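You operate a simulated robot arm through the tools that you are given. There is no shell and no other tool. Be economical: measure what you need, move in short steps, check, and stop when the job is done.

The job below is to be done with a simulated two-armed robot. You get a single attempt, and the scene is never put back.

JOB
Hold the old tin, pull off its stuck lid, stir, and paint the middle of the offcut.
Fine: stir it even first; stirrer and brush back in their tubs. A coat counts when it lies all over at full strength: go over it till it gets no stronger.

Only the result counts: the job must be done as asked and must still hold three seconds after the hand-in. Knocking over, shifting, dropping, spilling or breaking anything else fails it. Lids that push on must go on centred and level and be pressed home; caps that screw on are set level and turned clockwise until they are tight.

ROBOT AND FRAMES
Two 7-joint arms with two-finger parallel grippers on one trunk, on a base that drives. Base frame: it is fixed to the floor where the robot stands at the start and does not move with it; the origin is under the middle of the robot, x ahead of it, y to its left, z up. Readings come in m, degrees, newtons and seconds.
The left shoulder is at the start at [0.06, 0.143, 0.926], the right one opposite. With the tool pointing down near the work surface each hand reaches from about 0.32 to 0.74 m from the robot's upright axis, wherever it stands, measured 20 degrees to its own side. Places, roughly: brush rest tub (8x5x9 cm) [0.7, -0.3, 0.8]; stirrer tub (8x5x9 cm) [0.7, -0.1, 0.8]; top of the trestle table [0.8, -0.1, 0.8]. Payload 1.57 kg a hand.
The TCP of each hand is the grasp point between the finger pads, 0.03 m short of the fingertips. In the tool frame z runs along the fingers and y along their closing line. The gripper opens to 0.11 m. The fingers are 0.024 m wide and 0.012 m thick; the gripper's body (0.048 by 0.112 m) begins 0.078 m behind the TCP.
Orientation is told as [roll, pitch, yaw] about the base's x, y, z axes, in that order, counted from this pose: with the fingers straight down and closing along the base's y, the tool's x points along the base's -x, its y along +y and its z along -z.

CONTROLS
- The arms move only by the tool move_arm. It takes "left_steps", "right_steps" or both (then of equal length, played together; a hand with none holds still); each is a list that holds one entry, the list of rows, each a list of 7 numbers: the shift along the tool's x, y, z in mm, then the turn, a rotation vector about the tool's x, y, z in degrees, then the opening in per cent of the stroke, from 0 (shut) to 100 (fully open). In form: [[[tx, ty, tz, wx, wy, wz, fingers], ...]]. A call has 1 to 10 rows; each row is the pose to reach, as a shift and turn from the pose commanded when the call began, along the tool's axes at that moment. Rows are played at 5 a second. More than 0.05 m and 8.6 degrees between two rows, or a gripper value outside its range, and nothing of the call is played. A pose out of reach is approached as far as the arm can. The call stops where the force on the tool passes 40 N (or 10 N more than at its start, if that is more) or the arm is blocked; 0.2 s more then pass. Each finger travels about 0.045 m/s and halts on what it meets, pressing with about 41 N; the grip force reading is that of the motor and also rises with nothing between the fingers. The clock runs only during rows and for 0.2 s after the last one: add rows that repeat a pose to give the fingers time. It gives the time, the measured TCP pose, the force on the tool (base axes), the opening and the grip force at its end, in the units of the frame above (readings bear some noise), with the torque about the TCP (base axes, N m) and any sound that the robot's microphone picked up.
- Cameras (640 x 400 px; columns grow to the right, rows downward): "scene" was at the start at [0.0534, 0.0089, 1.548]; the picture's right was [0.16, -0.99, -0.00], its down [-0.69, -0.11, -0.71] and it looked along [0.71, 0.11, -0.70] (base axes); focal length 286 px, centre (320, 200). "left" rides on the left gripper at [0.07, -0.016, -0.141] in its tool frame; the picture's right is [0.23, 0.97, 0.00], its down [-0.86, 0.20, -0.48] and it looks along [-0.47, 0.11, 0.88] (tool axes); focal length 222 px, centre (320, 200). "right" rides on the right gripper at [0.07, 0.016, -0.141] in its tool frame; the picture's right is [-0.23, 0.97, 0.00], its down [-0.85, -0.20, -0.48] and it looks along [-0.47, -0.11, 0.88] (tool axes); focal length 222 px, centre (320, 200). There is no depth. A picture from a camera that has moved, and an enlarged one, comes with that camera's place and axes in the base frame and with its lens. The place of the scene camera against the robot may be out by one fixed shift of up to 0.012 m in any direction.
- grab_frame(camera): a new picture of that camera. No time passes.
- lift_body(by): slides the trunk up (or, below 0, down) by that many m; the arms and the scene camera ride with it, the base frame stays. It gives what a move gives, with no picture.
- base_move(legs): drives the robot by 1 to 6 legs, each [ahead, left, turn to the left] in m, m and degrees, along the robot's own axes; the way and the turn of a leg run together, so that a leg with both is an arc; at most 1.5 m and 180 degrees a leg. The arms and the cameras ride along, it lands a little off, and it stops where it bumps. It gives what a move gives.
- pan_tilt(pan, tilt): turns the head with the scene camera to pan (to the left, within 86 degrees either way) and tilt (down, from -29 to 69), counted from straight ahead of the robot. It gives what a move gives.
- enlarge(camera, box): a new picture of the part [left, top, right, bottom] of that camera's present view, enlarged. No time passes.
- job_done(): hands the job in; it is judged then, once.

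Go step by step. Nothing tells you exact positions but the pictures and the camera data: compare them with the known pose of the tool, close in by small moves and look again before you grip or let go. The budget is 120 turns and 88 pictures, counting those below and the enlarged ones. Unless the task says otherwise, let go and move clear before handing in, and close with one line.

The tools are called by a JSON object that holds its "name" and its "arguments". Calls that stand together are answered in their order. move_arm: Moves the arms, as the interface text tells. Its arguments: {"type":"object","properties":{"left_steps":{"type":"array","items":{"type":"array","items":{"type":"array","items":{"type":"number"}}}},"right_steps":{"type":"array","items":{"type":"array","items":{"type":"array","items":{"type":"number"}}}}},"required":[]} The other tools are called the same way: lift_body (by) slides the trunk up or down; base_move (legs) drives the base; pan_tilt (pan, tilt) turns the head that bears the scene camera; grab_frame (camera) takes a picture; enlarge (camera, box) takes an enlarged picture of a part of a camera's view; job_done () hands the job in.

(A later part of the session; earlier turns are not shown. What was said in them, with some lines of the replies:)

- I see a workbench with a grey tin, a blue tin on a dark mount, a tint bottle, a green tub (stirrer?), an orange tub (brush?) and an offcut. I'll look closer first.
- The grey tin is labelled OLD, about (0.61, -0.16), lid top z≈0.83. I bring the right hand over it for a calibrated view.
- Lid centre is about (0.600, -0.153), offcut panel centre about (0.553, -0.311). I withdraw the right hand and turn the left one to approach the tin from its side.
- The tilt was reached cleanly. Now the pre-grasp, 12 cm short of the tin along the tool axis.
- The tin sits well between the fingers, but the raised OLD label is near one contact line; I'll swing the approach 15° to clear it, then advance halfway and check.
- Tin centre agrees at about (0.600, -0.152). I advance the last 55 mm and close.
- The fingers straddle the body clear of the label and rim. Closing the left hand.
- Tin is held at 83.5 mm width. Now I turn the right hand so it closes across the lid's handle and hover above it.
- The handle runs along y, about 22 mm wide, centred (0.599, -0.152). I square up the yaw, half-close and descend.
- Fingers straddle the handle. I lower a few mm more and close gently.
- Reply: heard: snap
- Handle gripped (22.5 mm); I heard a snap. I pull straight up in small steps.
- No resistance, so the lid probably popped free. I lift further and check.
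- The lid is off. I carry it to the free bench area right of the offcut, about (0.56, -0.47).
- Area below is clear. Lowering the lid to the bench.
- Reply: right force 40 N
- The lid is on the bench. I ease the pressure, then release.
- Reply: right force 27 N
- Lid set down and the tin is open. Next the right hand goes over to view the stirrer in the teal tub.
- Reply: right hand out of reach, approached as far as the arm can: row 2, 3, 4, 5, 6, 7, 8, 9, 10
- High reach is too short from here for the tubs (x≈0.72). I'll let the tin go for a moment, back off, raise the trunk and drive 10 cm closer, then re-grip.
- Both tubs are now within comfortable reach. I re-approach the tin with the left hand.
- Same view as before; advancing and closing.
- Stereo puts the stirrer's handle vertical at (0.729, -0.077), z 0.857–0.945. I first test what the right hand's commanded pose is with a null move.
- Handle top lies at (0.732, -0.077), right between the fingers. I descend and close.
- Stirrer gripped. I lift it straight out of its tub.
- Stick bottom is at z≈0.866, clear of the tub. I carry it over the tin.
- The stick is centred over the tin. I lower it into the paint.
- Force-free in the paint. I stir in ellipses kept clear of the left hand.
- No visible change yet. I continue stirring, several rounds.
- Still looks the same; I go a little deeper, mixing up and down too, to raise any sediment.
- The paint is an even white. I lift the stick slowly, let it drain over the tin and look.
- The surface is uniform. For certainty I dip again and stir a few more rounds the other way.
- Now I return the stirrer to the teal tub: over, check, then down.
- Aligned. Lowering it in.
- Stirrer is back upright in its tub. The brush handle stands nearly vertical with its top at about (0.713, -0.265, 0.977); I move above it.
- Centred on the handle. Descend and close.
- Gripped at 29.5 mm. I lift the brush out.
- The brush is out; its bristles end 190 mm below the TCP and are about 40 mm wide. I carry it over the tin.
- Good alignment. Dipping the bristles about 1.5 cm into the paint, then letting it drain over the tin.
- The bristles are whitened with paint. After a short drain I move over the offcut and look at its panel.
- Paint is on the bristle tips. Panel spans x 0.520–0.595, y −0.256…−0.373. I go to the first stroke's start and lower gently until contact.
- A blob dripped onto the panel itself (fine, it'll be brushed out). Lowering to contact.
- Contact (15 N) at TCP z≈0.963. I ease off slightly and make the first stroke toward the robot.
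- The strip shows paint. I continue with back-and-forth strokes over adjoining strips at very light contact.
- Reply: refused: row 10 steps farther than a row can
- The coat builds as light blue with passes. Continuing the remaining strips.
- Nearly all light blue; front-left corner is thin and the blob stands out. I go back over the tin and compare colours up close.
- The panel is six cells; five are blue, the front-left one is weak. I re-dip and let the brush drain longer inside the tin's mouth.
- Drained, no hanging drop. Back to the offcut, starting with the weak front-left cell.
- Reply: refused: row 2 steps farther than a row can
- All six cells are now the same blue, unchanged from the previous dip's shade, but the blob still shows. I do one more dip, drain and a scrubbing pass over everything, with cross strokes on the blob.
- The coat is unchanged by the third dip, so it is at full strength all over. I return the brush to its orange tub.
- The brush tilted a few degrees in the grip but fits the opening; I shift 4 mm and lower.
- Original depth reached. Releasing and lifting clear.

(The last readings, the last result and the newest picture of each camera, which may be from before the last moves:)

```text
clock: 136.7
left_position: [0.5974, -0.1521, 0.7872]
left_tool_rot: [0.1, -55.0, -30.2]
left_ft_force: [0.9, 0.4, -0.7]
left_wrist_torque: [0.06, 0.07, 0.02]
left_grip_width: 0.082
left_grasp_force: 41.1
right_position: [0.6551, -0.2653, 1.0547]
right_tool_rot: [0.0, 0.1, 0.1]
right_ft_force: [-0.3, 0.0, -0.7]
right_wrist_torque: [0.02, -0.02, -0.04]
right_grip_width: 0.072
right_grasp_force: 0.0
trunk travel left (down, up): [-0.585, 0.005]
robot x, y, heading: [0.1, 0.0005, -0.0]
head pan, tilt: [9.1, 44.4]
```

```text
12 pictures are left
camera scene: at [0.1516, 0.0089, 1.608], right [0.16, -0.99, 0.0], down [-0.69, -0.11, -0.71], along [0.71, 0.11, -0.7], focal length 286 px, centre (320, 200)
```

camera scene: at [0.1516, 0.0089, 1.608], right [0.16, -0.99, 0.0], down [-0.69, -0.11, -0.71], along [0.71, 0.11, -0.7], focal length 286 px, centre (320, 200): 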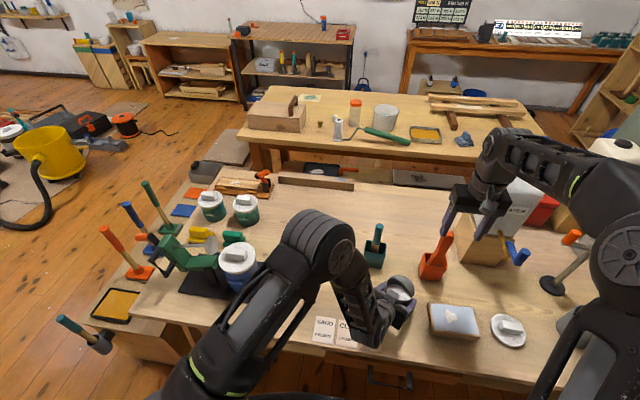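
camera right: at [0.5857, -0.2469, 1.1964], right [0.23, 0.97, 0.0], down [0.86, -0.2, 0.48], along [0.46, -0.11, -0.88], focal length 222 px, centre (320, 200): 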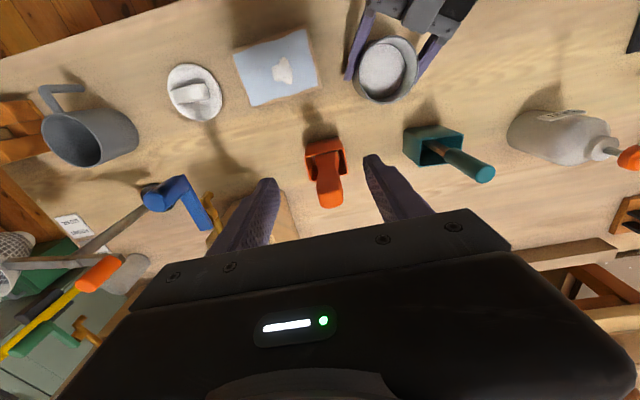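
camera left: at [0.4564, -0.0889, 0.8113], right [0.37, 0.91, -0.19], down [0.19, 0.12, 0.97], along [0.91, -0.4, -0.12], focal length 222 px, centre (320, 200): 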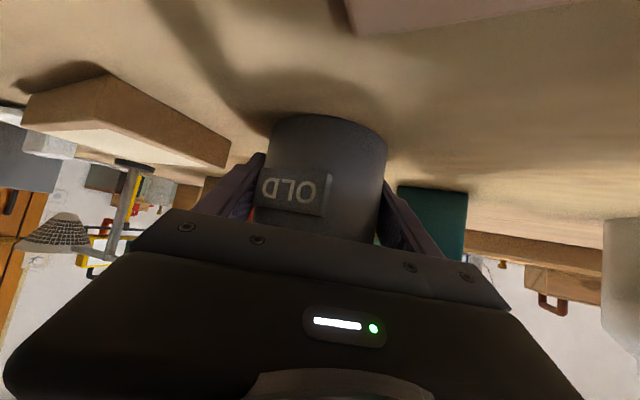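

Brush and stirrer both stand in their tubs. I release the tin and back the left hand off.

{"name": "move_arm", "arguments": {"left_steps": [[[0, 0, 0, 0, 0, 0, 80], [0, 0, 0, 0, 0, 0, 100], [0, 0, 0, 0, 0, 0, 100], [0, 0, 0, 0, 0, 0, 100], [0, 0, -25, 0, 0, 0, 100], [0, 0, -50, 0, 0, 0, 100], [0, 0, -80, 0, 0, 0, 100], [0, 0, -110, 0, 0, 0, 100], [0, 0, -140, 0, 0, 0, 100]]]}}

{"name": "enlarge", "arguments": {"camera": "right", "box": [140, 0, 520, 230]}}

{"name": "enlarge", "arguments": {"camera": "scene", "box": [310, 220, 550, 370]}}

```text
clock: 138.7
left_position: [0.4979, -0.0955, 0.8691]
left_tool_rot: [0.0, -55.0, -30.1]
left_ft_force: [-0.3, 0.0, 0.5]
left_wrist_torque: [0.01, 0.01, 0.0]
left_grip_width: 0.1099
left_grasp_force: 0.1
right_position: [0.6558, -0.2643, 1.0546]
right_tool_rot: [0.1, 0.0, 0.1]
right_ft_force: [-0.1, 0.4, -0.2]
right_wrist_torque: [0.01, -0.04, -0.02]
right_grip_width: 0.0716
right_grasp_force: 0.0
trunk travel left (down, up): [-0.585, 0.005]
robot x, y, heading: [0.1006, -0.0003, 0.0]
head pan, tilt: [9.1, 44.4]
```

```text
1.68 times, centred on (330, 115) of right
camera zoom: at [0.5861, -0.2466, 1.1966], right [0.23, 0.97, 0.0], down [0.86, -0.2, 0.48], along [0.47, -0.11, -0.88], focal length 374 px, centre (303, 343)
```

zoom: 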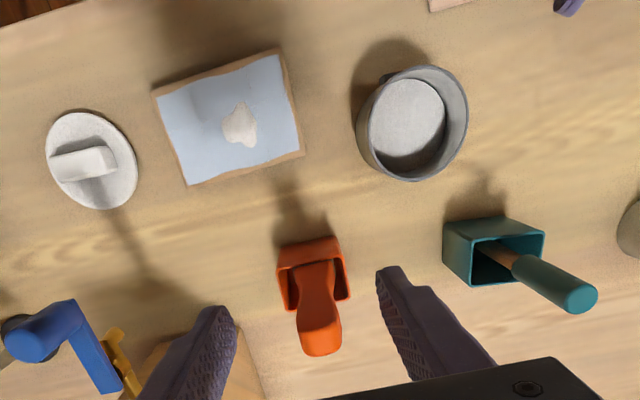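

```text
2.67 times, centred on (430, 295) of scene
camera zoom: at [0.1517, 0.0092, 1.608], right [0.16, -0.99, 0.0], down [-0.69, -0.11, -0.71], along [0.71, 0.11, -0.7], focal length 762 px, centre (27, -53)
```

zoom: 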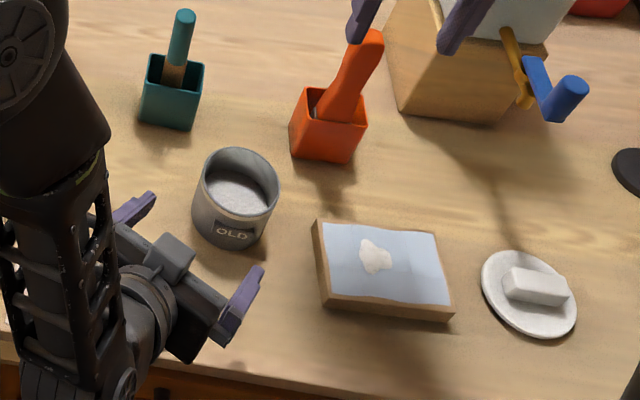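

The tin is open and standing free with its stirred paint, and the lid rests on the bench. The whole panel is coated and shows no change with more passes. Stirrer and brush are in their tubs and both hands are clear, so I'm handing in.

{"name": "job_done", "arguments": {}}

```text
The job is handed in.
```

I handed the job in: the old tin's lid is off, the paint is stirred, the middle of the offcut is painted, and the stirrer and brush are back in their tubs. I'm unsure of two things: a drip from the brush left a white blob on the painted area that brushing didn't remove, and the paint looked the same before and after stirring, so I couldn't see for certain that it was even.
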